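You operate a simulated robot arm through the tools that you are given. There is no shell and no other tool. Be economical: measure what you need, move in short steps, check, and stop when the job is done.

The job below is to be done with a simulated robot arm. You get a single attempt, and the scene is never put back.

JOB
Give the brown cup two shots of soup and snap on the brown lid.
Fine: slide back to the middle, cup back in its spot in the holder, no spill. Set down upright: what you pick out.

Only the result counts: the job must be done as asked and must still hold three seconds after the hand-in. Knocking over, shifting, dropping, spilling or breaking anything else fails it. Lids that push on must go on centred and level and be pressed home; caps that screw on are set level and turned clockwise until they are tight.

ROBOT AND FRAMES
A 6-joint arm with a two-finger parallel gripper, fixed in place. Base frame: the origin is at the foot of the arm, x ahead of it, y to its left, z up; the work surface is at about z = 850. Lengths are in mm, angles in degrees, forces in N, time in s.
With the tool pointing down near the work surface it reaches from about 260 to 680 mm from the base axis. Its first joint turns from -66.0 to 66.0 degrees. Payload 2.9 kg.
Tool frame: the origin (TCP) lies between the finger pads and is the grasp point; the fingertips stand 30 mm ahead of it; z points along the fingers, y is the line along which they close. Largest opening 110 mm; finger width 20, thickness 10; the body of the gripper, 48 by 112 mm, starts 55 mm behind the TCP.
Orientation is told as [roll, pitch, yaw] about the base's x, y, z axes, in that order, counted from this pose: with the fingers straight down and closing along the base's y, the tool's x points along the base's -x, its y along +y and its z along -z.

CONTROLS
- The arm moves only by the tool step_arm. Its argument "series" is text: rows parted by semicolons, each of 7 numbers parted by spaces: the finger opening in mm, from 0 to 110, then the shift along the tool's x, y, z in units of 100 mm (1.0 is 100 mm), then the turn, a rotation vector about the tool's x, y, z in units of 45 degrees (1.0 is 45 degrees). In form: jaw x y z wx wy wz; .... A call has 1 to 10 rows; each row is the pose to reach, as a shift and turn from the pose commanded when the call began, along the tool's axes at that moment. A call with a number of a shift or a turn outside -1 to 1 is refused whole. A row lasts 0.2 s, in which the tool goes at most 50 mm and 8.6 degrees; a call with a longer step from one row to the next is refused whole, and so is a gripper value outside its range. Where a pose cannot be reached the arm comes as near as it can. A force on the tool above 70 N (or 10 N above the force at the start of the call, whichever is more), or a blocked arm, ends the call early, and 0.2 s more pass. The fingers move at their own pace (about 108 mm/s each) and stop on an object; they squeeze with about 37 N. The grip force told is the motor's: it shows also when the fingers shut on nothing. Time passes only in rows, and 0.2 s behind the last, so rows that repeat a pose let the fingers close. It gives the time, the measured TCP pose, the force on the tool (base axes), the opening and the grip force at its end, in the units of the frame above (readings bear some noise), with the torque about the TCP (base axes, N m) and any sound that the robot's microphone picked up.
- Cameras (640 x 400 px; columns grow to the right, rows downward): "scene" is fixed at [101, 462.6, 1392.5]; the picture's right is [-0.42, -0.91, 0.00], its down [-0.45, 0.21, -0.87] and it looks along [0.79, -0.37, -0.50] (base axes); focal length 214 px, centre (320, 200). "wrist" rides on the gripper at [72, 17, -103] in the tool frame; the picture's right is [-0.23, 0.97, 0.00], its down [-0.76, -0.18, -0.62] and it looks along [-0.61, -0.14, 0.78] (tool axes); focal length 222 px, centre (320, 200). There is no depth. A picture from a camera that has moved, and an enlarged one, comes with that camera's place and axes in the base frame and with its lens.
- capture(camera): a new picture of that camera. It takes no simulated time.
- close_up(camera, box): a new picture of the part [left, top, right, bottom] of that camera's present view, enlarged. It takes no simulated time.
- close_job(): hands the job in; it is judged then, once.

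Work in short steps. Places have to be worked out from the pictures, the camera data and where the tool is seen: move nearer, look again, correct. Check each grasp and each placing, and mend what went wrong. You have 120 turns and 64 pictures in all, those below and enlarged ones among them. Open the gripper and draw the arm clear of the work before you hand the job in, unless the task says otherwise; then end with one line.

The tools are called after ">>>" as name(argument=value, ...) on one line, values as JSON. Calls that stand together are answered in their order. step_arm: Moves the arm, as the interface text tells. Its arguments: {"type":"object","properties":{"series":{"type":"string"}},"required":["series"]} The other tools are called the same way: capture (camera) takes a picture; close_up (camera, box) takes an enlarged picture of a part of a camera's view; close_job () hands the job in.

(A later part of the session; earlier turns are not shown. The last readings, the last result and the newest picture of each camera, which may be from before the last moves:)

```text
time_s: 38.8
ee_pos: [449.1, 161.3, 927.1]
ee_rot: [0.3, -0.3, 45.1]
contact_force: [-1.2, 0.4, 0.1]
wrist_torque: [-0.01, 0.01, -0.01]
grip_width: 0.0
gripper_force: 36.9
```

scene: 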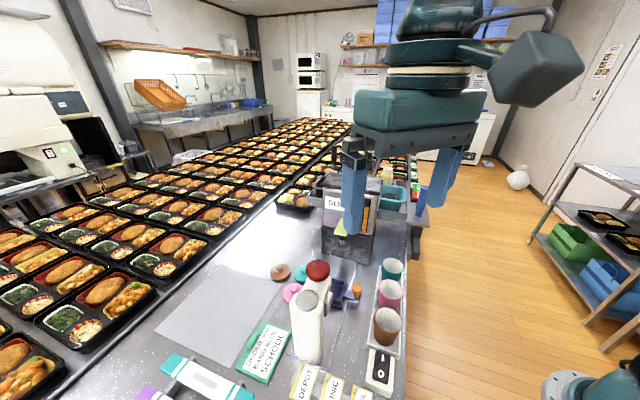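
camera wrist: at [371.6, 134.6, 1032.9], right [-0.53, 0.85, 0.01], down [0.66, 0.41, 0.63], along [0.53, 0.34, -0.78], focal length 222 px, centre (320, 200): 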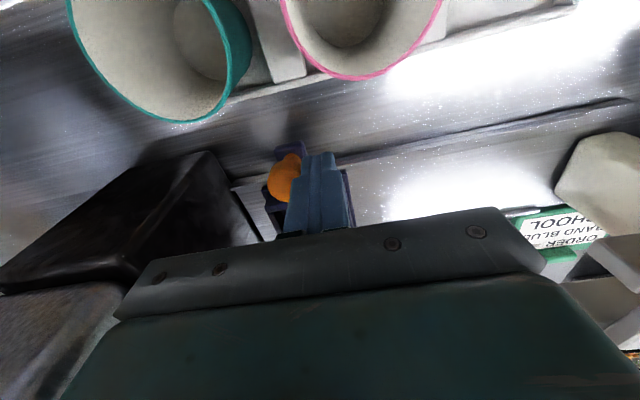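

No stop yet; another small push.

>>> step_arm(series="0 0 -0.02 0 0 0 0; 0 0 -0.04 0 0 0 0; 0 0 -0.06 0 0 0 0; 0 0 -0.06 0 0 0 0")

>>> close_up(camera="scene", box=[310, 200, 380, 290])

```text
time_s: 39.8
ee_pos: [454.7, 157.9, 927.4]
ee_rot: [0.2, -0.3, 45.1]
contact_force: [-0.4, 0.0, -0.8]
wrist_torque: [0.04, 0.0, 0.01]
grip_width: 0.0
gripper_force: 37.2
```

```text
4.44 times, centred on (345, 245) of scene
camera zoom: at [101.0, 462.6, 1392.5], right [-0.42, -0.91, 0.0], down [-0.45, 0.21, -0.87], along [0.79, -0.37, -0.5], focal length 953 px, centre (209, 0)
```

zoom: 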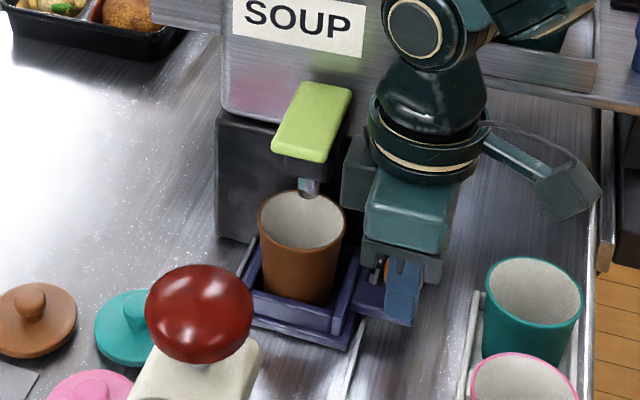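

Position now a≈235; need a better spout height to judge alignment. I back off the knob, rise, and view spout and cup from the tray-side with the wrist camera.

>>> step_arm(series="0 0 0.3 0 0 0 0; 0 0 0.6 -0.2 0 0 0; 0 0 0.9 -0.5 0 0 0; 0 -0.3 0.9 -0.5 0 0 0; 0 -0.5 0.8 -0.5 0 0 0; 0 -0.5 0.8 -0.5 0 0 0")

>>> capture(camera="wrist")

```text
time_s: 41.2
ee_pos: [431.1, 250.1, 979.3]
ee_rot: [0.4, -0.2, 45.0]
contact_force: [0.1, -1.0, -0.7]
wrist_torque: [0.01, -0.01, 0.0]
grip_width: 0.1
gripper_force: 37.4
```

```text
22 pictures are left
camera wrist: at [367.3, 209.3, 1084.4], right [-0.53, 0.85, 0.01], down [0.66, 0.41, 0.63], along [0.53, 0.34, -0.78], focal length 222 px, centre (320, 200)
```

wrist: 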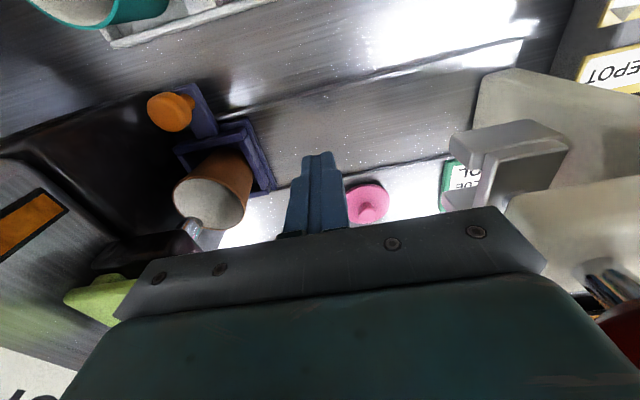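

Zooming in on cup and spout.

>>> close_up(camera="wrist", box=[60, 80, 300, 280])

```text
2.00 times, centred on (180, 180) of wrist
camera zoom: at [367.3, 209.3, 1084.4], right [-0.53, 0.85, 0.01], down [0.66, 0.41, 0.63], along [0.53, 0.34, -0.78], focal length 444 px, centre (600, 240)
```

zoom: 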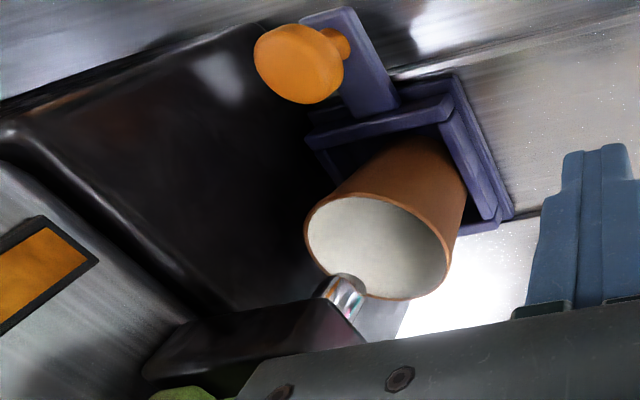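

Two-view fix: cup centre ≈ (522,194,936), spout ≈ (522±6,193), z≈953–967 – inside the rim. Lever pad spans a≈210–277, top z≈1011–1020. I rise and yaw to -44.5° for pressing the lever with closed fingers.

>>> step_arm(series="0 0 0 -0.17 0 0 0.17; 0 0 0 -0.34 0 0 0.34; 0 0 0 -0.51 0 0 0.51; 0 0 0 -0.68 0 0 0.68; 0 0 0 -0.85 0 0 0.85; 0 0 0 -1 0 0 1.0")

>>> step_arm(series="0 0 0 0 0 0 0.17; 0 0 0 0 0 0 0.34; 0 0 0 0 0 0 0.51; 0 0 0 0 0 0 0.68; 0 0 0 0 0 0 0.85; 0 0 0 0 0 0 0.99; 0 0 0 0 0 0 0.99")

```text
time_s: 42.6
ee_pos: [433.0, 249.0, 1077.9]
ee_rot: [0.4, 0.0, -0.1]
contact_force: [0.4, 0.4, 0.4]
wrist_torque: [-0.01, 0.0, 0.04]
grip_width: 0.0
gripper_force: 36.9
```

```text
time_s: 44.2
ee_pos: [432.9, 248.2, 1078.9]
ee_rot: [0.3, 0.3, -44.5]
contact_force: [-0.7, 1.1, 0.1]
wrist_torque: [0.02, 0.02, 0.01]
grip_width: 0.0
gripper_force: 36.9
```

Moving above the lever front (511,203) and looking.

>>> step_arm(series="0 -0.3 0.08 0 0 0 0; 0 -0.6 0.16 0 0 0 0; 0 -0.88 0.22 0 0 0 0; 0 -0.88 0.22 0 0 0 0")

>>> capture(camera="wrist")

>>> close_up(camera="scene", box=[290, 160, 410, 280])

```text
time_s: 45.2
ee_pos: [510.2, 201.8, 1078.6]
ee_rot: [0.3, 0.2, -44.5]
contact_force: [0.7, -0.5, -0.1]
wrist_torque: [-0.01, 0.02, 0.0]
grip_width: 0.1
gripper_force: 36.8
```

```text
20 pictures are left
camera wrist: at [470.1, 263.6, 1184.0], right [0.84, 0.54, 0.0], down [0.42, -0.66, 0.62], along [0.33, -0.52, -0.79], focal length 222 px, centre (320, 200)
```

wrist: 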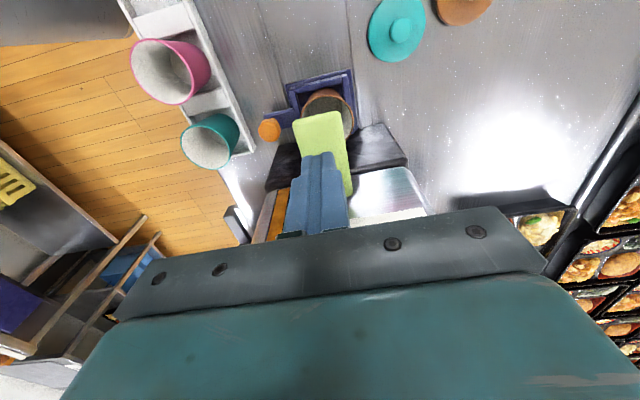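

```text
3.33 times, centred on (350, 220) of scene
camera zoom: at [101.0, 462.6, 1392.5], right [-0.42, -0.91, 0.0], down [-0.45, 0.21, -0.87], along [0.79, -0.37, -0.5], focal length 715 px, centre (220, 133)
```

zoom: 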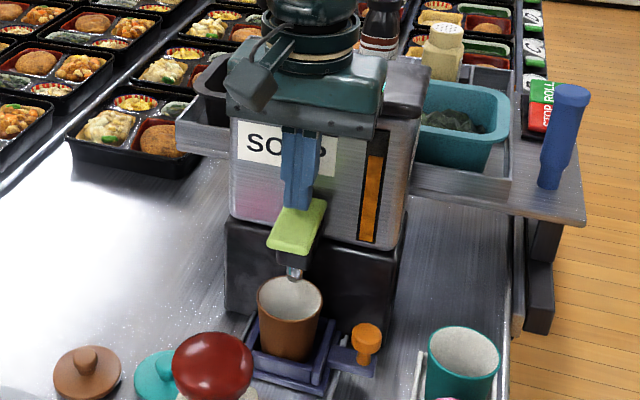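

Finger is centred over the lever pad (a≈222, b≈502). I descend to contact and press in small steps.

>>> step_arm(series="0 0 0 0.2 0 0 0; 0 0 0 0.32 0 0 0; 0 0 0 0.36 0 0 0; 0 0 0 0.4 0 0 0; 0 0 0 0.4 0 0 0")

```text
time_s: 46.4
ee_pos: [509.7, 201.9, 1046.8]
ee_rot: [0.9, 0.0, -44.4]
contact_force: [-21.8, -3.9, 60.8]
wrist_torque: [-0.7, 0.3, 0.2]
grip_width: 0.0
gripper_force: 37.6
```

61 N already at z≈1047, contact on the front edge of the finger toward the rear of the pad. Let me look whether the lever moves.

>>> close_up(camera="scene", box=[310, 190, 380, 280])

```text
4.44 times, centred on (345, 235) of scene
camera zoom: at [99.3, 462.1, 1392.8], right [-0.42, -0.91, 0.0], down [-0.45, 0.21, -0.87], along [0.79, -0.37, -0.5], focal length 953 px, centre (209, 44)
```

zoom: 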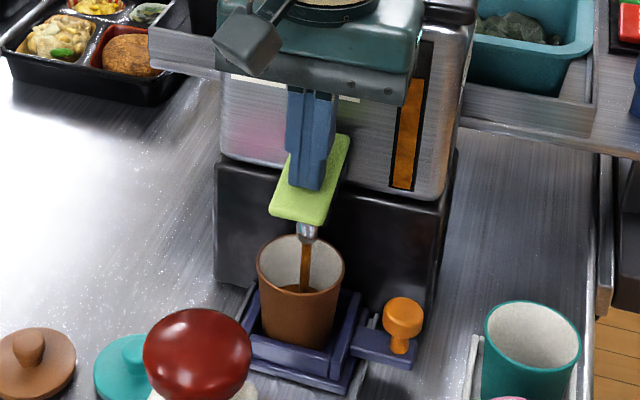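

Soup is flowing into the cup. I release the lever and look at the level.

>>> step_arm(series="0 0 0 -0.1 0 0 0; 0 0 0 -0.1 0 0 0; 0 0 0 -0.1 0 0 0; 0 0 0 -0.1 0 0 0")

>>> close_up(camera="scene", box=[310, 190, 380, 280])

```text
time_s: 47.4
ee_pos: [511.4, 202.4, 1046.1]
ee_rot: [0.4, 0.3, -44.5]
contact_force: [-6.1, 0.2, 15.4]
wrist_torque: [-0.06, 0.04, -0.22]
grip_width: 0.0
gripper_force: 37.0
```

```text
4.44 times, centred on (345, 235) of scene
camera zoom: at [100.6, 462.5, 1392.6], right [-0.42, -0.91, 0.0], down [-0.45, 0.21, -0.87], along [0.79, -0.37, -0.5], focal length 953 px, centre (209, 44)
```

zoom: 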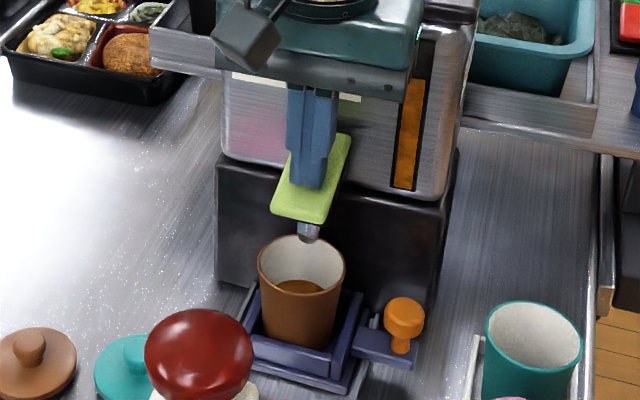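

The flow stopped by itself: one shot is in. I rise fully off the lever so it resets.

>>> step_arm(series="0 0 0 -0.15 0 0 0; 0 0 0 -0.25 0 0 0; 0 0 0 -0.25 0 0 0; 0 0 0 -0.25 0 0 0")

>>> close_up(camera="scene", box=[310, 190, 380, 280])

```text
time_s: 48.4
ee_pos: [510.1, 203.2, 1072.3]
ee_rot: [0.2, 0.3, -44.4]
contact_force: [-0.4, -0.3, -0.5]
wrist_torque: [0.03, -0.02, 0.01]
grip_width: 0.1
gripper_force: 37.7
```

```text
4.44 times, centred on (345, 235) of scene
camera zoom: at [101.0, 462.6, 1392.5], right [-0.42, -0.91, 0.0], down [-0.45, 0.21, -0.87], along [0.79, -0.37, -0.5], focal length 953 px, centre (209, 44)
```

zoom: 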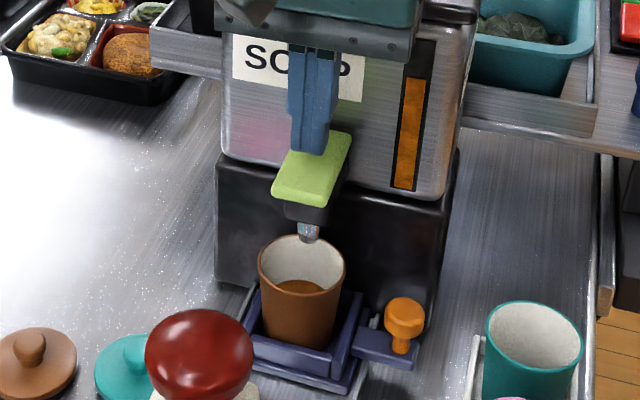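

Lever reset, level stable at about one shot. Second press with the same depth, then release.

>>> step_arm(series="0 0 0 0.15 0 0 0; 0 0 0 0.27 0 0 0; 0 0 0 0.31 0 0 0; 0 0 0 0.35 0 0 0; 0 0 0 0.35 0 0 0")

>>> step_arm(series="0 0 0 -0.05 0 0 0; 0 0 0 -0.2 0 0 0; 0 0 0 -0.35 0 0 0; 0 0 0 -0.4 0 0 0; 0 0 0 -0.4 0 0 0")

>>> close_up(camera="scene", box=[310, 190, 380, 280])

```text
time_s: 49.6
ee_pos: [512.3, 202.4, 1046.6]
ee_rot: [1.0, 0.0, -44.4]
contact_force: [-18.7, -5.5, 57.0]
wrist_torque: [-0.67, 0.24, 0.4]
grip_width: 0.0
gripper_force: 37.1
```

```text
time_s: 50.8
ee_pos: [509.0, 203.1, 1077.5]
ee_rot: [0.1, 0.3, -44.5]
contact_force: [0.1, -0.6, -0.1]
wrist_torque: [-0.01, 0.01, 0.02]
grip_width: 0.0
gripper_force: 36.8
```

```text
4.44 times, centred on (345, 235) of scene
camera zoom: at [101.0, 462.6, 1392.5], right [-0.42, -0.91, 0.0], down [-0.45, 0.21, -0.87], along [0.79, -0.37, -0.5], focal length 953 px, centre (209, 44)
```

zoom: 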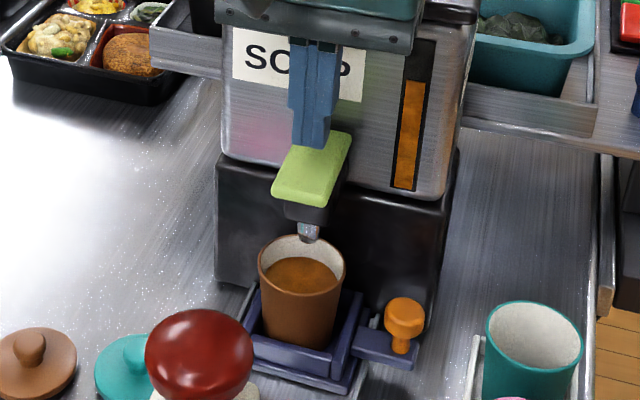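

Two shots are in, no spill. Now I back away, return to yaw +45° near the knob, with jaws wide to hook the knob from the machine side.

>>> step_arm(series="0 0.4 0 0 0 0 0; 0 0.8 0 0 0 0 0; 0 0.8 -0.4 0 0 0 0; 0 0.8 -0.7 0 0 0 0; 50 0.8 -0.7 0 0 0 0")

>>> step_arm(series="100 0 0 0 0 0 -0.17; 100 0 0 0 0 0 -0.34; 100 0 0 0 0 0 -0.51; 100 0 0 0 0 0 -0.68; 100 0 0 0 0 0 -0.85; 100 0 0 0 0 0 -1.0")

>>> step_arm(series="100 0 0 0 0 0 -0.17; 100 0 0 0 0 0 -0.34; 100 0 0 0 0 0 -0.51; 100 0 0 0 0 0 -0.68; 100 0 0 0 0 0 -0.85; 100 0 0 0 0 0 -0.99; 100 0 0 0 0 0 -0.99")

```text
time_s: 52.0
ee_pos: [404.7, 208.6, 1078.9]
ee_rot: [0.2, 0.2, -44.5]
contact_force: [0.1, 0.1, 0.2]
wrist_torque: [0.03, -0.03, 0.0]
grip_width: 50.1
gripper_force: 0.1
```

```text
time_s: 53.4
ee_pos: [405.8, 207.8, 1078.9]
ee_rot: [0.4, 0.0, 0.6]
contact_force: [-0.3, -0.1, -0.4]
wrist_torque: [-0.04, 0.0, 0.03]
grip_width: 100.3
gripper_force: 0.0
```

```text
time_s: 55.0
ee_pos: [405.6, 207.8, 1077.2]
ee_rot: [0.2, -0.3, 45.2]
contact_force: [-1.0, -0.4, -1.1]
wrist_torque: [-0.01, -0.02, 0.0]
grip_width: 100.0
gripper_force: 0.2
```

Move over to the hook position and half descend, then look.

>>> step_arm(series="100 0 -0.4 0 0 0 0; 100 0 -0.61 0.2 0 0 0; 100 0 -0.61 0.6 0 0 0; 100 0 -0.61 0.9 0 0 0; 100 0 -0.61 0.9 0 0 0")

>>> capture(camera="wrist")

```text
time_s: 56.2
ee_pos: [445.7, 166.1, 988.6]
ee_rot: [0.3, -0.4, 45.2]
contact_force: [-0.4, -0.3, 0.3]
wrist_torque: [0.0, -0.01, -0.01]
grip_width: 100.0
gripper_force: 0.2
```

```text
14 pictures are left
camera wrist: at [383.2, 126.6, 1093.1], right [-0.53, 0.85, 0.01], down [0.66, 0.41, 0.63], along [0.53, 0.34, -0.78], focal length 222 px, centre (320, 200)
```

wrist: 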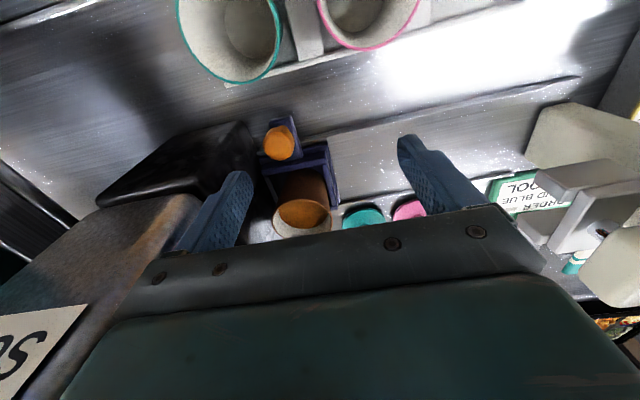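

Far finger inner face clears the knob's machine side by ~4 mm; base front at a≈290. I shift 3 mm more and descend to z≈928.

>>> step_arm(series="100 0 -0.03 0.1 0 0 0; 100 0 -0.03 0.4 0 0 0; 100 0 -0.03 0.6 0 0 0; 100 0 -0.03 0.6 0 0 0")

```text
time_s: 57.2
ee_pos: [448.9, 164.0, 927.3]
ee_rot: [0.3, -0.3, 45.1]
contact_force: [0.3, 0.4, 0.0]
wrist_torque: [0.0, 0.01, -0.01]
grip_width: 99.8
gripper_force: 0.2
```

No contact. I drag the slide gently back along the track.

>>> step_arm(series="100 0 0.02 0 0 0 0; 100 0 0.05 0 0 0 0; 100 0 0.09 0 0 0 0; 100 0 0.14 0 0 0 0; 100 0 0.2 0 0 0 0; 100 0 0.27 0 0 0 0; 100 0 0.34 0 0 0 0; 100 0 0.41 0 0 0 0; 100 0 0.47 0 0 0 0; 100 0 0.51 0 0 0 0")

>>> step_arm(series="100 0 0.03 0 0 0 0; 100 0 0.08 0 0 0 0; 100 0 0.14 0 0 0 0; 100 0 0.21 0 0 0 0; 100 0 0.28 0 0 0 0; 100 0 0.35 0 0 0 0; 100 0 0.41 0 0 0 0; 100 0 0.46 0 0 0 0; 100 0 0.5 0 0 0 0; 100 0 0.52 0 0 0 0")

```text
time_s: 59.4
ee_pos: [413.5, 200.8, 927.0]
ee_rot: [0.3, -0.3, 45.2]
contact_force: [0.5, 0.3, -1.4]
wrist_torque: [-0.03, 0.0, -0.04]
grip_width: 100.5
gripper_force: 1.0
```

```text
time_s: 61.6
ee_pos: [377.0, 236.7, 928.9]
ee_rot: [0.3, -0.3, 45.1]
contact_force: [0.3, 0.1, -0.5]
wrist_torque: [-0.01, 0.02, -0.02]
grip_width: 100.1
gripper_force: 0.0
```

TCP a≈103 (target contact ≈ 93.5). Pull 8 mm more, then look.

>>> step_arm(series="100 0 0.02 0 0 0 0; 100 0 0.05 0 0 0 0; 100 0 0.08 0 0 0 0; 100 0 0.09 0 0 0 0; 100 0 0.09 0 0 0 0")

>>> capture(camera="wrist")

```text
time_s: 62.8
ee_pos: [370.8, 243.8, 927.8]
ee_rot: [0.4, -0.3, 45.1]
contact_force: [1.7, -0.2, 0.2]
wrist_torque: [-0.09, -0.09, 0.01]
grip_width: 101.2
gripper_force: 1.7
```

```text
13 pictures are left
camera wrist: at [307.4, 203.0, 1033.0], right [-0.53, 0.85, 0.01], down [0.66, 0.41, 0.63], along [0.53, 0.34, -0.78], focal length 222 px, centre (320, 200)
```

wrist: 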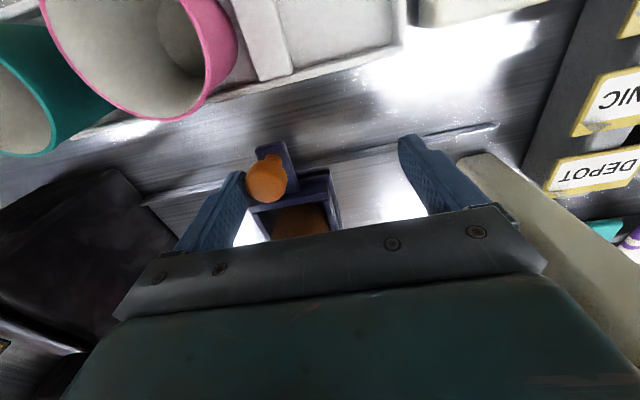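

Slide is back to knob a≈130 (its original). I ease off the knob, go up, and start toward the brown lid at ≈ (590,375), closing the jaws to 40 mm for clearance.

>>> step_arm(series="100 0 -0.03 0 0 0 0; 100 0 -0.03 -0.3 0 0 0; 80 0 -0.03 -0.7 0 0 0; 50 0 -0.2 -1.0 0 0 0; 40 0 -0.6 -1.0 0 0 0; 40 0 -0.6 -1.0 0 0 0")

>>> step_arm(series="40 -0.1 0 -0.3 0 0 0; 40 -0.4 0 -0.4 0 0 0; 40 -0.7 0 -0.4 0 0 0; 40 -1 0 -0.4 0 0 0; 40 -1 0 -0.4 0 0 0")

>>> step_arm(series="40 -0.3 0 0 0 0 0; 40 -0.6 0 0.2 0 0 0; 40 -0.9 0 0.5 0 0 0; 40 -0.9 0 0.7 0 0 0; 40 -0.9 0 0.7 0 0 0")

>>> close_up(camera="scene", box=[260, 230, 420, 350])

```text
time_s: 64.2
ee_pos: [413.9, 199.6, 1027.5]
ee_rot: [0.3, -0.2, 45.1]
contact_force: [0.7, 0.0, 1.2]
wrist_torque: [-0.03, 0.01, 0.01]
grip_width: 39.9
gripper_force: 0.0
```

```text
time_s: 65.4
ee_pos: [484.1, 270.1, 1068.6]
ee_rot: [0.2, -0.3, 45.2]
contact_force: [0.1, 1.1, 0.1]
wrist_torque: [-0.02, -0.02, 0.0]
grip_width: 40.2
gripper_force: 0.0
```

```text
time_s: 66.6
ee_pos: [547.8, 334.5, 998.5]
ee_rot: [0.3, -0.3, 45.0]
contact_force: [0.6, -0.2, 0.8]
wrist_torque: [-0.04, -0.02, 0.01]
grip_width: 39.8
gripper_force: 0.1
```

```text
3.33 times, centred on (340, 290) of scene
camera zoom: at [101.0, 462.6, 1392.5], right [-0.42, -0.91, 0.0], down [-0.45, 0.21, -0.87], along [0.79, -0.37, -0.5], focal length 715 px, centre (253, -100)
```

zoom: 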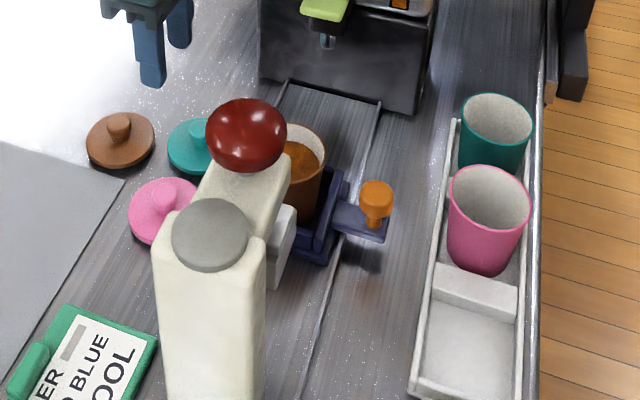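

Slide and cup look right; lid undisturbed. I move out toward the lid to test reach.

>>> step_arm(series="40 -0.2 -0.01 0.1 0 0 0; 40 -0.4 -0.02 0.3 0 0 0; 40 -0.57 -0.02 0.5 0 0 0; 40 -0.57 -0.02 0.5 0 0 0")

>>> close_up(camera="wrist", box=[200, 40, 440, 240])

```text
time_s: 67.6
ee_pos: [567.4, 364.1, 955.4]
ee_rot: [0.3, -0.3, 45.2]
contact_force: [-0.4, 0.1, 0.4]
wrist_torque: [0.01, 0.05, 0.03]
grip_width: 40.1
gripper_force: 0.1
out of reach, approached as far as the arm can: row 2, 3, 4
```

```text
2.00 times, centred on (320, 140) of wrist
camera zoom: at [504.9, 325.2, 1060.5], right [-0.53, 0.85, 0.01], down [0.66, 0.41, 0.63], along [0.53, 0.34, -0.78], focal length 444 px, centre (320, 320)
```

zoom: 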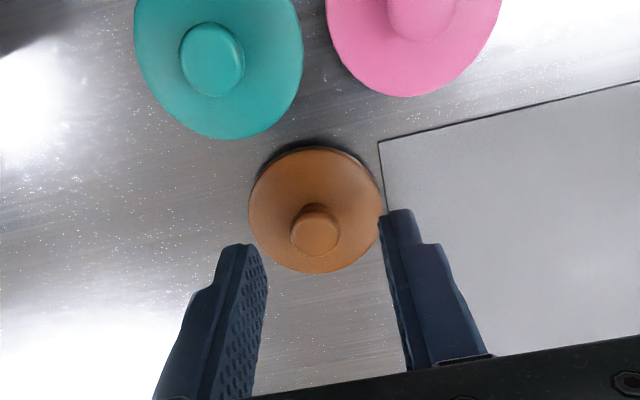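

Straight-down reach stops at r≈674, lid knob is at ≈ (590,377), r≈700. I tilt the tool outward 18° about its y axis (fingers still close horizontally) to extend reach.

>>> step_arm(series="40 0 0 0 0 -0.15 0; 40 0 0 0 0 -0.3 0; 40 0 0 0 0 -0.4 0; 40 0 0 0 0 -0.4 0")

```text
time_s: 68.6
ee_pos: [561.8, 364.6, 977.7]
ee_rot: [0.1, -8.4, 45.0]
contact_force: [0.1, -0.8, 0.4]
wrist_torque: [-0.01, -0.01, 0.03]
grip_width: 40.1
gripper_force: 0.0
out of reach, approached as far as the arm can: row 1, 2, 3, 4
```

The solver compromised. I come inward to a reachable pose to settle the tilt first.

>>> step_arm(series="40 0.3 0 -0.15 0 0 0; 40 0.6 0 -0.3 0 0 0; 40 0.6 0 -0.3 0 0 0")

```text
time_s: 69.4
ee_pos: [547.4, 337.6, 998.8]
ee_rot: [0.0, -8.3, 45.0]
contact_force: [0.7, 0.1, 0.4]
wrist_torque: [0.01, -0.01, 0.01]
grip_width: 39.9
gripper_force: 0.2
out of reach, approached as far as the arm can: row 1, 2, 3
```

Check how commanded pose and tilt behave: small further inward/up move plus a small extra tilt.

>>> step_arm(series="40 0.3 0 -0.1 0 0 0; 40 0.5 0 -0.2 0 -0.1 0; 40 0.5 0 -0.2 0 -0.1 0")

```text
time_s: 70.2
ee_pos: [561.4, 329.8, 1030.5]
ee_rot: [0.0, -12.9, 45.1]
contact_force: [0.3, 0.1, 0.1]
wrist_torque: [0.0, 0.02, -0.03]
grip_width: 40.1
gripper_force: 0.0
out of reach, approached as far as the arm can: row 1, 2, 3
```

The tilt limit seems to be a wrist joint limit. I rotate back to vertical to get a clean, reachable commanded pose.

>>> step_arm(series="40 0 0 0 0 0.15 0; 40 0 0 0 0 0.3 0; 40 0 0 0 0 0.45 0; 40 0 0 0 0 0.5 0; 40 0 0 0 0 0.5 0")

```text
time_s: 71.4
ee_pos: [535.8, 330.0, 1025.4]
ee_rot: [0.0, 9.8, 45.0]
contact_force: [-0.3, 0.2, 0.0]
wrist_torque: [0.04, 0.02, 0.0]
grip_width: 40.0
gripper_force: 0.0
out of reach, approached as far as the arm can: row 2, 3, 4, 5
```

Commanded pose equals the reached one; extension is the limit. I first return to vertical at a reachable pose (560,357,950).

>>> step_arm(series="40 0 0 0 0 -0.11 0; 40 0 0 0 0 -0.218 0; 40 -0.24 0.01 0.34 0 -0.218 0; 40 -0.48 0.02 0.68 0 -0.218 0; 40 -0.48 0.02 0.68 0 -0.218 0")

```text
time_s: 72.6
ee_pos: [560.3, 358.4, 950.9]
ee_rot: [0.0, -0.1, 45.0]
contact_force: [0.2, 0.3, -0.4]
wrist_torque: [0.01, 0.02, -0.01]
grip_width: 40.0
gripper_force: 0.0
```

Now move outward and tilt out 10° at the same time.

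>>> step_arm(series="40 -0.08 -0.02 0 0 -0.06 0; 40 -0.16 -0.04 0 0 -0.12 0; 40 -0.22 -0.06 0 0 -0.18 0; 40 -0.27 -0.07 0 0 -0.22 0; 40 -0.27 -0.07 0 0 -0.22 0")

```text
time_s: 73.8
ee_pos: [582.9, 371.8, 950.2]
ee_rot: [0.3, -10.0, 45.0]
contact_force: [-0.4, 0.3, 0.2]
wrist_torque: [-0.01, 0.04, 0.0]
grip_width: 40.1
gripper_force: 0.0
```

Reached with 10° tilt. I descend most of the way and look.

>>> step_arm(series="40 0.005 -0.01 0.18 0 0 0; 40 0.014 -0.01 0.353 0 0 0; 40 0.014 -0.01 0.353 0 0 0")

>>> close_up(camera="wrist", box=[200, 60, 440, 240])

```text
time_s: 74.6
ee_pos: [595.5, 385.3, 917.7]
ee_rot: [1.7, -10.3, 44.8]
contact_force: [-0.1, -0.6, -1.0]
wrist_torque: [-0.01, 0.0, 0.04]
grip_width: 39.8
gripper_force: 0.1
out of reach, approached as far as the arm can: row 1, 2, 3
```

```text
2.22 times, centred on (320, 150) of wrist
camera zoom: at [522.3, 332.6, 1009.4], right [-0.53, 0.84, 0.07], down [0.59, 0.31, 0.74], along [0.61, 0.43, -0.67], focal length 494 px, centre (320, 311)
```

zoom: 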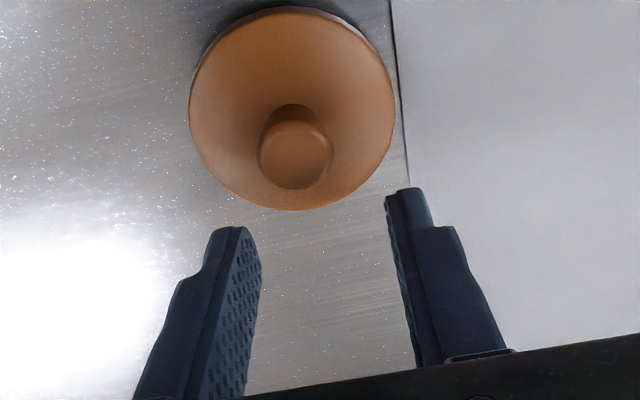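

Less tilt is needed at this height. I set tilt ≈ -6°, correct roll, and move back over the knob (588.5,376.5) at z≈902.

>>> step_arm(series="40 0.05 0 0.0 0.02 0.05 0; 40 0.1 -0.01 0.05 0.038 0.1 0; 40 0.163 -0.013 0.1 0.038 0.1 0; 40 0.163 -0.013 0.15 0.038 0.1 0; 40 0.163 -0.013 0.15 0.038 0.1 0")

```text
time_s: 75.8
ee_pos: [578.1, 362.9, 897.4]
ee_rot: [-1.6, -5.6, 45.0]
contact_force: [-1.3, 0.2, 0.2]
wrist_torque: [0.01, 0.04, -0.03]
grip_width: 39.9
gripper_force: 0.0
```

Reached. Final alignment: 15 mm outward onto the knob with roll corrected, between the open fingers.

>>> step_arm(series="40 -0.05 0.01 0.02 -0.018 0 0; 40 -0.1 0.02 0.04 -0.036 0 0; 40 -0.143 0.023 0.05 -0.036 0 0; 40 -0.143 0.023 0.05 -0.036 0 0")

>>> close_up(camera="wrist", box=[200, 60, 440, 240])

```text
time_s: 76.8
ee_pos: [588.4, 374.8, 894.2]
ee_rot: [-0.1, -5.7, 45.0]
contact_force: [-0.7, 0.6, 0.0]
wrist_torque: [0.05, 0.04, 0.02]
grip_width: 39.7
gripper_force: 0.1
```

```text
2.22 times, centred on (320, 150) of wrist
camera zoom: at [516.6, 329.7, 991.7], right [-0.53, 0.85, 0.02], down [0.62, 0.37, 0.69], along [0.58, 0.38, -0.72], focal length 494 px, centre (320, 311)
```

zoom: 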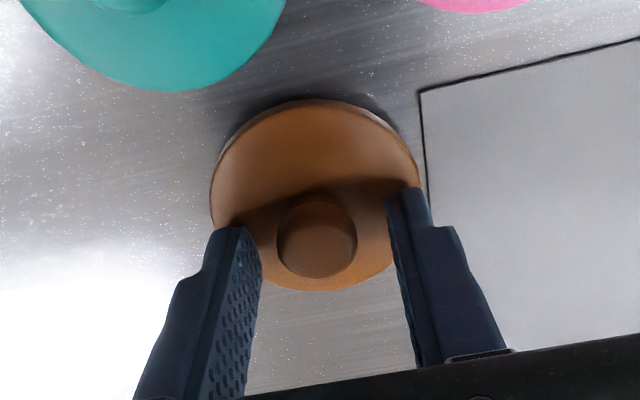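

Knob is centred between the fingers. I lower 2 mm more and close.

>>> step_arm(series="40 0 0 0.025 0 0 0; 25 0 0 0.025 0 0 0; 15 0 0 0.025 0 0 0; 12 0 0 0.025 0 0 0; 12 0 0 0.025 0 0 0")

```text
time_s: 78.0
ee_pos: [588.1, 375.8, 893.7]
ee_rot: [-0.1, -5.6, 44.9]
contact_force: [1.0, 0.6, 10.3]
wrist_torque: [0.01, 0.0, 0.0]
grip_width: 17.9
gripper_force: 37.3
```

Gripped the knob (17.9 mm). Lift straight up 60 mm.

>>> step_arm(series="12 -0.01 0 -0.1 0 0 0; 12 -0.03 0 -0.3 0 0 0; 12 -0.06 0 -0.6 0 0 0; 12 -0.06 0 -0.6 0 0 0")

>>> close_up(camera="scene", box=[240, 190, 400, 310])

```text
time_s: 79.0
ee_pos: [585.0, 372.4, 951.1]
ee_rot: [-0.1, -5.7, 45.0]
contact_force: [0.4, -0.5, 0.5]
wrist_torque: [-0.01, 0.02, 0.02]
grip_width: 18.0
gripper_force: 37.0
out of reach, approached as far as the arm can: row 3
```

```text
3.33 times, centred on (320, 250) of scene
camera zoom: at [101.0, 462.6, 1392.5], right [-0.42, -0.91, 0.0], down [-0.45, 0.21, -0.87], along [0.79, -0.37, -0.5], focal length 715 px, centre (320, 33)
```

zoom: 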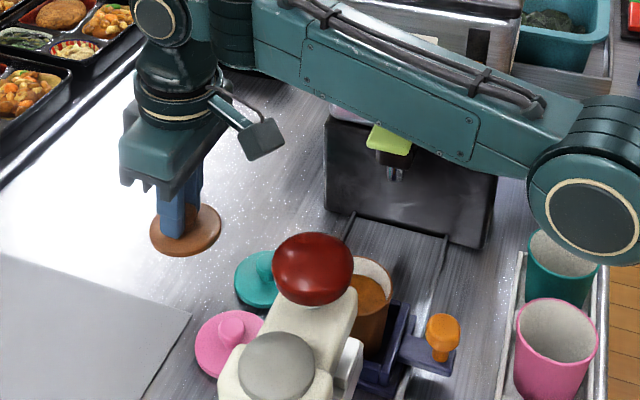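

Lid is up. To keep it level, the 5.7° tilt must be kept relative to the lid, so I rotate about the vertical by +45° (to yaw 90°) while drawing inward, which moves the tilt sideways where the wrist has room.

>>> step_arm(series="12 0.063 0 -0.04 -0.0163 0 -0.1658; 12 0.127 0 -0.08 -0.0327 0 -0.3317; 12 0.19 0 -0.12 -0.049 0 -0.4975; 12 0.253 0 -0.16 -0.0653 0 -0.6633; 12 0.317 0 -0.2 -0.0817 0 -0.8292; 12 0.38 0 -0.24 -0.098 0 -0.995; 12 0.38 0 -0.24 -0.098 0 -0.995")

```text
time_s: 80.6
ee_pos: [559.2, 347.7, 970.7]
ee_rot: [-0.1, -5.5, 90.0]
contact_force: [0.1, -0.3, -0.6]
wrist_torque: [-0.02, -0.01, 0.02]
grip_width: 18.2
gripper_force: 36.7
```

Yaw 90° with the lid still level. Now move toward the cup in two steps at z≈1000.

>>> step_arm(series="12 0.14 0.2 -0.12 0 0 0; 12 0.28 0.4 -0.23 0 0 0; 12 0.42 0.6 -0.34 0 0 0; 12 0.42 0.6 -0.34 0 0 0")

>>> step_arm(series="12 0.1 0.13 -0.01 0 0 0; 12 0.2 0.27 -0.02 0 0 0; 12 0.3 0.4 -0.03 0 0 0; 12 0.41 0.54 -0.04 0 0 0; 12 0.41 0.54 -0.04 0 0 0")

>>> capture(camera="wrist")

```text
time_s: 81.6
ee_pos: [499.2, 301.8, 1001.2]
ee_rot: [-0.2, -5.5, 89.9]
contact_force: [0.8, 0.3, -0.7]
wrist_torque: [0.02, -0.03, 0.02]
grip_width: 18.2
gripper_force: 37.3
```

```text
time_s: 82.8
ee_pos: [445.1, 261.6, 1000.6]
ee_rot: [-0.2, -5.5, 89.8]
contact_force: [-0.8, 0.5, -0.6]
wrist_torque: [0.0, -0.02, 0.02]
grip_width: 18.0
gripper_force: 37.0
```

```text
7 pictures are left
camera wrist: at [427.3, 179.0, 1098.4], right [-0.97, 0.23, 0.02], down [0.18, 0.7, 0.69], along [0.14, 0.68, -0.72], focal length 222 px, centre (320, 200)
```

wrist: 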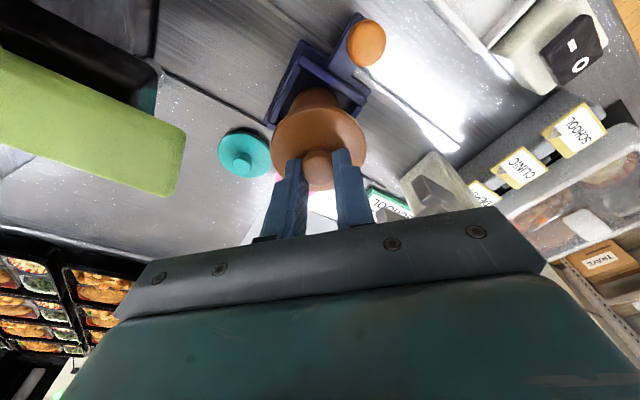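

Zoom to align lid and cup.

>>> close_up(camera="wrist", box=[250, 30, 400, 200])

```text
2.35 times, centred on (325, 115) of wrist
camera zoom: at [427.3, 179.0, 1098.4], right [-0.97, 0.23, 0.02], down [0.18, 0.7, 0.69], along [0.14, 0.68, -0.72], focal length 523 px, centre (308, 400)
```

zoom: 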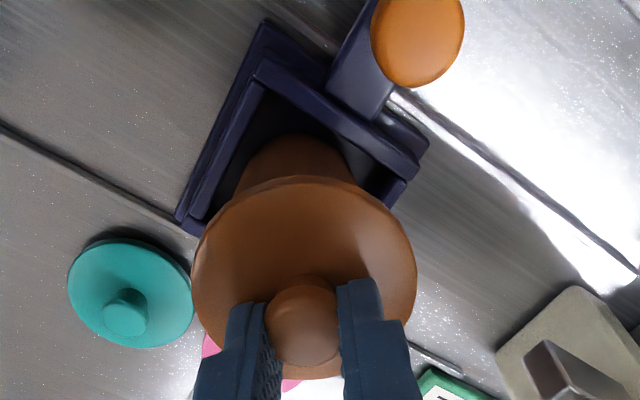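

Lid and cup nearly concentric; cup is ~1.5 mm more in +x. I correct and lower to z≈982.

>>> step_arm(series="12 -0.005 -0.015 0 0 0 0; 12 0.004 -0.015 0.09 0 0 0; 12 0.012 -0.015 0.18 0 0 0; 12 0.012 -0.015 0.18 0 0 0")

>>> step_arm(series="12 0.003 0 0.03 0 0 0; 12 0.006 0 0.06 0 0 0; 12 0.006 0 0.06 0 0 0")

```text
time_s: 83.8
ee_pos: [446.3, 261.6, 983.6]
ee_rot: [-0.1, -5.6, 90.0]
contact_force: [0.1, -0.2, 0.4]
wrist_torque: [0.02, 0.03, 0.0]
grip_width: 18.2
gripper_force: 37.2
```

```text
time_s: 84.6
ee_pos: [445.8, 262.2, 978.7]
ee_rot: [-0.1, -5.6, 89.9]
contact_force: [-0.9, -0.7, 9.0]
wrist_torque: [-0.22, 0.17, -0.02]
grip_width: 18.1
gripper_force: 37.2
```

Light contact at z≈979, biased to the -e2 side. I press down a little more and read the torque.

>>> step_arm(series="12 0.002 0 0.02 0 0 0; 12 0.002 0 0.02 0 0 0; 12 0.002 0 0.02 0 0 0")

```text
time_s: 85.4
ee_pos: [446.9, 261.4, 977.6]
ee_rot: [-0.4, -5.7, 90.0]
contact_force: [-3.4, -4.0, 31.2]
wrist_torque: [-0.58, 0.22, 0.0]
grip_width: 17.8
gripper_force: 37.2
```

Pressure is at -e2 side and the reaction pushes toward -e2, suggesting the lid sits ~2 mm too far out. I lift 4 mm, shift -e2 ~2.3 mm and retry.

>>> step_arm(series="12 0 0 -0.04 0 0 0; 12 0.018 0.015 -0.04 0 0 0; 12 0.018 0.015 -0.02 0 0 0; 12 0.018 0.015 0 0 0 0; 12 0.018 0.015 0 0 0 0")

```text
time_s: 86.6
ee_pos: [445.0, 261.2, 978.0]
ee_rot: [-0.3, -5.6, 90.0]
contact_force: [1.3, 0.4, 20.2]
wrist_torque: [-0.25, 0.05, 0.04]
grip_width: 18.0
gripper_force: 36.8
```

Better centred. I press further down in 1–1.5 mm steps (limit stops at 70 N), looking for a snap.

>>> step_arm(series="12 0.001 0 0.015 0 0 0; 12 0.003 0 0.03 0 0 0; 12 0.004 0 0.04 0 0 0; 12 0.004 0 0.04 0 0 0")

```text
time_s: 87.6
ee_pos: [446.7, 261.7, 977.1]
ee_rot: [-0.8, -5.9, 90.0]
contact_force: [-2.2, -0.6, 49.2]
wrist_torque: [-0.64, 0.43, 0.02]
grip_width: 17.7
gripper_force: 37.5
```

Rigid at 977 without a snap; look at the lid/cup relation.

>>> close_up(camera="wrist", box=[250, 30, 400, 200])

```text
2.35 times, centred on (325, 115) of wrist
camera zoom: at [427.9, 178.0, 1074.0], right [-0.97, 0.23, 0.01], down [0.17, 0.69, 0.7], along [0.15, 0.68, -0.71], focal length 523 px, centre (308, 400)
```

zoom: 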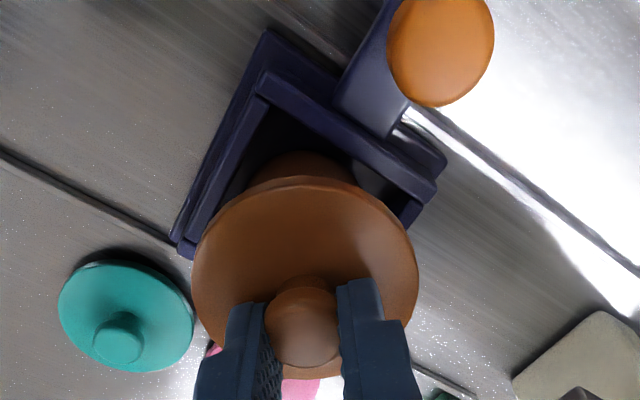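

CoP shifted toward -x when I moved -x, so it acts like a plug: lid must go toward +x/+y. I lift, shift (+2,+3) mm and lower again.

>>> step_arm(series="12 0 0 -0.04 0 0 0; 12 -0.01 0 -0.09 0 0 0; 12 -0.04 -0.02 -0.09 0 0 0; 12 -0.038 -0.02 -0.07 0 0 0; 12 -0.036 -0.02 -0.05 0 0 0; 12 -0.034 -0.02 -0.035 0 0 0; 12 -0.034 -0.02 -0.035 0 0 0")

```text
time_s: 89.2
ee_pos: [447.4, 262.8, 978.0]
ee_rot: [-0.2, -5.6, 90.0]
contact_force: [-5.9, -5.5, 23.8]
wrist_torque: [-0.55, 0.46, -0.01]
grip_width: 17.8
gripper_force: 36.7
```

The pressure centre stays fixed at the tilted finger corner while lateral reaction vanishes near the earlier position, so centring there is right and the off-centre push is the problem. I return there, set the lid down lightly, release, then press with vertical fingers on the knob.

>>> step_arm(series="12 -0.005 0 -0.05 0 0 0; 12 0.022 0.018 -0.05 0 0 0; 12 0.023 0.018 -0.03 0 0 0; 12 0.025 0.018 -0.005 0 0 0; 12 0.025 0.018 -0.005 0 0 0")

```text
time_s: 90.4
ee_pos: [445.4, 261.2, 977.3]
ee_rot: [-0.3, -5.6, 90.0]
contact_force: [-2.8, -2.0, 20.3]
wrist_torque: [-0.26, 0.23, -0.02]
grip_width: 18.0
gripper_force: 37.0
```

Now release the knob with a small opening.

>>> step_arm(series="12 0 0 -0.01 0 0 0; 22 0 0 -0.01 0 0 0; 34 0 0 -0.01 0 0 0; 34 0 0 -0.01 0 0 0; 34 -0.03 0 -0.3 0 0 0; 34 -0.06 0 -0.6 0 0 0; 34 -0.06 0 -0.6 0 0 0")

>>> close_up(camera="wrist", box=[230, 30, 400, 220])

```text
time_s: 92.0
ee_pos: [445.3, 260.3, 1034.9]
ee_rot: [0.0, -5.5, 89.8]
contact_force: [0.2, -0.4, -0.3]
wrist_torque: [0.0, 0.0, 0.01]
grip_width: 33.9
gripper_force: 0.0
```

```text
2.11 times, centred on (315, 125) of wrist
camera zoom: at [427.1, 178.7, 1132.0], right [-0.97, 0.23, 0.02], down [0.18, 0.7, 0.69], along [0.14, 0.68, -0.72], focal length 468 px, centre (330, 358)
```

zoom: 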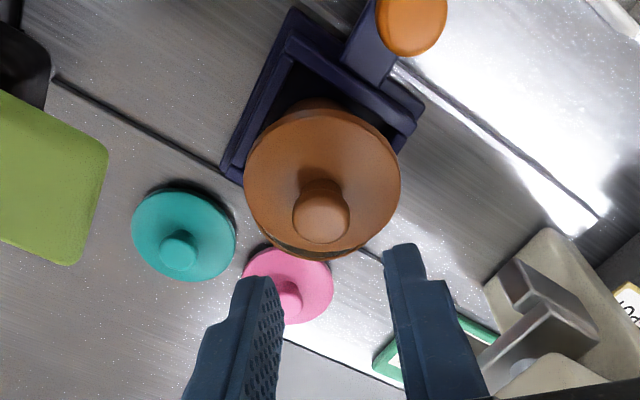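

Lid rests on the cup with the knob top near (446,264,960). I straighten the tool to vertical, close the fingers and centre over the knob.

>>> step_arm(series="20 -0.02 -0.005 0 0 0.06 0; 0 -0.04 -0.01 0 0 0.122 0; 0 -0.05 -0.012 0 0 0.122 0; 0 -0.05 -0.012 0 0 0.122 0")

```text
time_s: 93.0
ee_pos: [446.4, 264.9, 1036.0]
ee_rot: [-0.1, 0.0, 89.9]
contact_force: [0.1, -0.5, 0.1]
wrist_torque: [0.03, -0.01, -0.01]
grip_width: 0.1
gripper_force: 37.7
```

Vertical and centred. I lower onto the knob and press gradually.

>>> step_arm(series="0 0 0 0.2 0 0 0; 0 0 0 0.38 0 0 0; 0 0 0 0.43 0 0 0; 0 0 0 0.46 0 0 0; 0 0 0 0.48 0 0 0; 0 0 0 0.48 0 0 0")

```text
time_s: 94.4
ee_pos: [446.9, 265.7, 993.7]
ee_rot: [-0.5, -0.3, 89.9]
contact_force: [-2.8, -3.1, 43.5]
wrist_torque: [-0.49, 0.2, 0.04]
grip_width: 0.0
gripper_force: 37.1
```

Contact is at the tip's -y edge: the -y side of the lid stands slightly proud. I shift 6 mm toward -y/-x and press harder.

>>> step_arm(series="0 0 0 -0.1 0 0 0; 0 0.06 0.02 -0.1 0 0 0; 0 0.06 0.02 -0.03 0 0 0; 0 0.06 0.02 0 0 0 0; 0 0.06 0.02 0.015 0 0 0; 0 0.06 0.02 0.015 0 0 0")

```text
time_s: 95.8
ee_pos: [445.3, 260.5, 993.2]
ee_rot: [-0.8, -0.5, 89.9]
contact_force: [-7.9, -7.7, 54.3]
wrist_torque: [-0.43, 0.23, 0.05]
grip_width: 0.0
gripper_force: 36.7
```

Contact stays at (445,257). I look closely at the lid's seating now.

>>> close_up(camera="wrist", box=[270, 70, 370, 180])

```text
3.64 times, centred on (320, 125) of wrist
camera zoom: at [426.1, 187.0, 1097.6], right [-0.97, 0.23, -0.01], down [0.17, 0.76, 0.63], along [0.15, 0.61, -0.78], focal length 808 px, centre (320, 473)
```

zoom: 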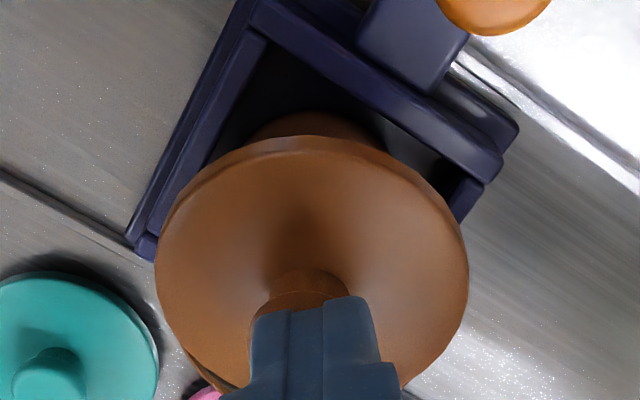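

The cup's rim peeks out beyond the lid on the +e2 side: the lid sits ~5 mm too far to -e2 (cup centre ≈ (448,267.3), matching my two-view fix). I rise, yaw to 45° vertical, and regrip the knob.

>>> step_arm(series="0 0 0 -0.3 0 0 0; 0 0 0 -0.55 0 0 0; 40 0 0 -0.55 0 0 0.17; 40 0 0 -0.55 0 0 0.34; 40 0 0 -0.55 0 0 0.51; 40 0 0 -0.55 0 0 0.68; 40 0 0 -0.55 0 0 0.85; 40 0 0 -0.55 0 0 1.0; 40 0 0 -0.55 0 0 1.0")

>>> close_up(camera="wrist", box=[230, 30, 410, 230])

```text
time_s: 97.8
ee_pos: [444.7, 259.0, 1040.7]
ee_rot: [0.0, -0.1, 44.8]
contact_force: [0.1, 0.1, -0.5]
wrist_torque: [-0.01, 0.0, 0.01]
grip_width: 40.0
gripper_force: 0.0
```

```text
2.00 times, centred on (320, 130) of wrist
camera zoom: at [380.5, 220.2, 1146.8], right [-0.53, 0.85, 0.0], down [0.66, 0.41, 0.62], along [0.53, 0.33, -0.78], focal length 444 px, centre (320, 340)
```

zoom: 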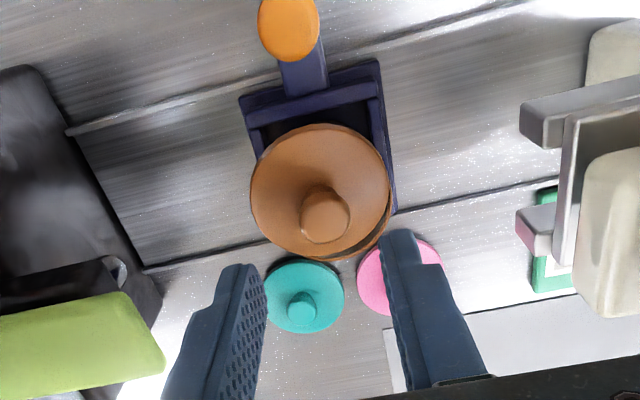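

Knob at ≈ (445.8,263.4); the rim shows beyond the lid on the +y side, confirming the offset. I descend over the knob and close.

>>> step_arm(series="40 -0.039 0.023 0 0 0 0; 40 -0.039 0.023 0.3 0 0 0; 40 -0.039 0.023 0.5 0 0 0; 40 -0.039 0.023 0.58 0 0 0; 40 -0.039 0.023 0.58 0 0 0; 24 -0.039 0.023 0.58 0 0 0; 12 -0.039 0.023 0.58 0 0 0; 12 -0.039 0.023 0.58 0 0 0; 12 -0.039 0.023 0.58 0 0 0")

```text
time_s: 99.8
ee_pos: [445.0, 264.8, 983.0]
ee_rot: [-0.1, -0.1, 44.9]
contact_force: [-0.1, 0.2, 0.2]
wrist_torque: [0.03, 0.02, 0.01]
grip_width: 15.3
gripper_force: 37.1
```

Grip is shallow (15.3 mm). I reopen slightly, go 4 mm deeper and close again.

>>> step_arm(series="30 0 0 0 0 0 0; 30 0 0 0.02 0 0 0; 30 0 0 0.04 0 0 0; 30 0 0 0.04 0 0 0; 12 0 0 0.04 0 0 0; 12 0 0 0.04 0 0 0; 12 0 0 0.04 0 0 0")

```text
time_s: 101.4
ee_pos: [445.6, 265.0, 979.8]
ee_rot: [0.0, -0.1, 44.8]
contact_force: [1.1, 0.5, 1.1]
wrist_torque: [0.02, -0.05, -0.03]
grip_width: 17.1
gripper_force: 37.6
```

Grip 17.1 mm. I lift 4 mm, shift by (+2.2,+4) mm to the cup centre, and lower gently.

>>> step_arm(series="12 0 0 -0.03 0 0 0; 12 0 0 -0.05 0 0 0; 12 -0.022 0.006 -0.05 0 0 0; 12 -0.044 0.013 -0.05 0 0 0; 12 -0.044 0.013 -0.03 0 0 0; 12 -0.044 0.013 -0.01 0 0 0; 12 -0.044 0.013 0.0 0 0 0; 12 -0.044 0.013 0.0 0 0 0")

```text
time_s: 103.2
ee_pos: [447.3, 268.2, 980.9]
ee_rot: [-0.1, -0.2, 45.0]
contact_force: [0.8, 1.0, 9.1]
wrist_torque: [0.25, -0.19, 0.04]
grip_width: 17.9
gripper_force: 36.9
```

Now the +e2 (lower) side touches first. I press further so the lid levels.

>>> step_arm(series="12 0 0 0.01 0 0 0; 12 0 0 0.02 0 0 0; 12 0 0 0.03 0 0 0; 12 0 0 0.03 0 0 0")

```text
time_s: 104.2
ee_pos: [448.4, 269.1, 980.2]
ee_rot: [-0.1, -0.5, 45.0]
contact_force: [1.9, 1.7, 28.6]
wrist_torque: [0.68, -0.67, 0.04]
grip_width: 18.0
gripper_force: 37.0
```

The lid is still held tilted. I relax, release so it drops level, then press with both open fingertips on the disc either side of the knob.

>>> step_arm(series="12 0 0 -0.03 0 0 0; 12 0 0 -0.03 0 0 0; 30 0 0 -0.03 0 0 0; 30 0 0 -0.03 0 0 0; 30 0 0 -0.01 0 0 0; 30 0 0 0.01 0 0 0; 30 0 0 0.03 0 0 0; 30 0 0 0.03 0 0 0")

```text
time_s: 106.0
ee_pos: [447.6, 268.2, 972.4]
ee_rot: [0.0, 0.0, 44.9]
contact_force: [1.0, -0.3, 0.3]
wrist_torque: [0.0, -0.01, -0.05]
grip_width: 30.0
gripper_force: 0.0
```

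Tips now at z 942 without contact — the lid has dropped into place. Continue down to press it home.

>>> step_arm(series="30 0 0 0.015 0 0 0; 30 0 0 0.03 0 0 0; 30 0 0 0.045 0 0 0; 30 0 0 0.06 0 0 0; 30 0 0 0.06 0 0 0")

```text
time_s: 107.2
ee_pos: [447.5, 269.2, 970.7]
ee_rot: [-0.1, -0.5, 44.9]
contact_force: [-2.8, -0.3, 36.6]
wrist_torque: [-0.06, 0.22, 0.02]
grip_width: 30.0
gripper_force: 0.1
heard: snap
```

"Snap" heard with a centred load. One more firm push to be sure it's home all round.

>>> step_arm(series="30 0 0 0.015 0 0 0; 30 0 0 0.025 0 0 0; 30 0 0 0.025 0 0 0")

```text
time_s: 108.0
ee_pos: [448.7, 269.2, 971.3]
ee_rot: [-0.1, -0.7, 44.9]
contact_force: [-5.2, -5.4, 50.5]
wrist_torque: [-0.24, 0.46, 0.01]
grip_width: 30.1
gripper_force: 0.1
```

Lid is home. Since the lid overhangs the cup, I'll carry it by the knob: relax pressure, grip the knob and test-lift gently.

>>> step_arm(series="30 0 0 -0.05 0 0 0; 30 0 0 -0.06 0 0 0; 14 0 0 -0.06 0 0 0; 12 0 0 -0.06 0 0 0; 12 0 0 -0.06 0 0 0")

>>> step_arm(series="12 0 0 -0.01 0 0 0; 12 0 0 -0.03 0 0 0; 12 0 0 -0.05 0 0 0; 12 0 0 -0.05 0 0 0")

```text
time_s: 109.2
ee_pos: [447.4, 268.3, 970.1]
ee_rot: [0.1, -0.1, 44.9]
contact_force: [2.4, 1.2, 13.9]
wrist_torque: [0.06, -0.03, 0.01]
grip_width: 18.1
gripper_force: 37.0
```

```text
time_s: 110.2
ee_pos: [447.9, 267.7, 977.1]
ee_rot: [0.1, 0.0, 44.9]
contact_force: [-0.4, 0.0, -0.6]
wrist_torque: [0.02, -0.03, -0.02]
grip_width: 17.8
gripper_force: 36.6
```

Small further lift, reading the weight.

>>> step_arm(series="12 0 0 -0.04 0 0 0; 12 0 0 -0.1 0 0 0; 12 0 0 -0.2 0 0 0; 12 0 0 -0.3 0 0 0; 12 0 0 -0.35 0 0 0; 12 0 0 -0.35 0 0 0")

>>> close_up(camera="scene", box=[260, 230, 440, 360])

```text
time_s: 111.6
ee_pos: [447.9, 268.2, 1011.9]
ee_rot: [0.0, 0.0, 44.9]
contact_force: [-0.4, -0.1, -0.3]
wrist_torque: [0.01, -0.02, 0.0]
grip_width: 18.0
gripper_force: 37.0
```

```text
3.08 times, centred on (350, 295) of scene
camera zoom: at [101.0, 462.6, 1392.5], right [-0.42, -0.91, 0.0], down [-0.45, 0.21, -0.87], along [0.79, -0.37, -0.5], focal length 660 px, centre (228, -92)
```

zoom: 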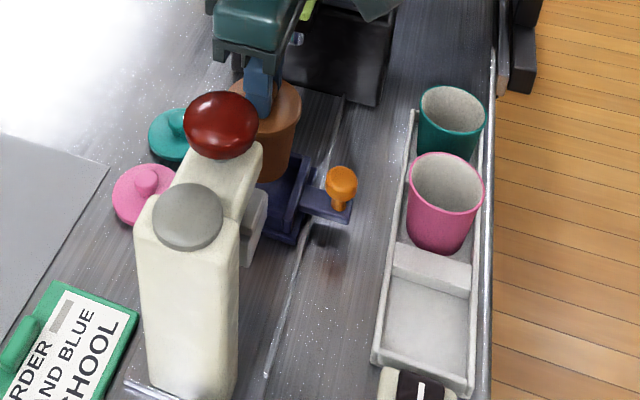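

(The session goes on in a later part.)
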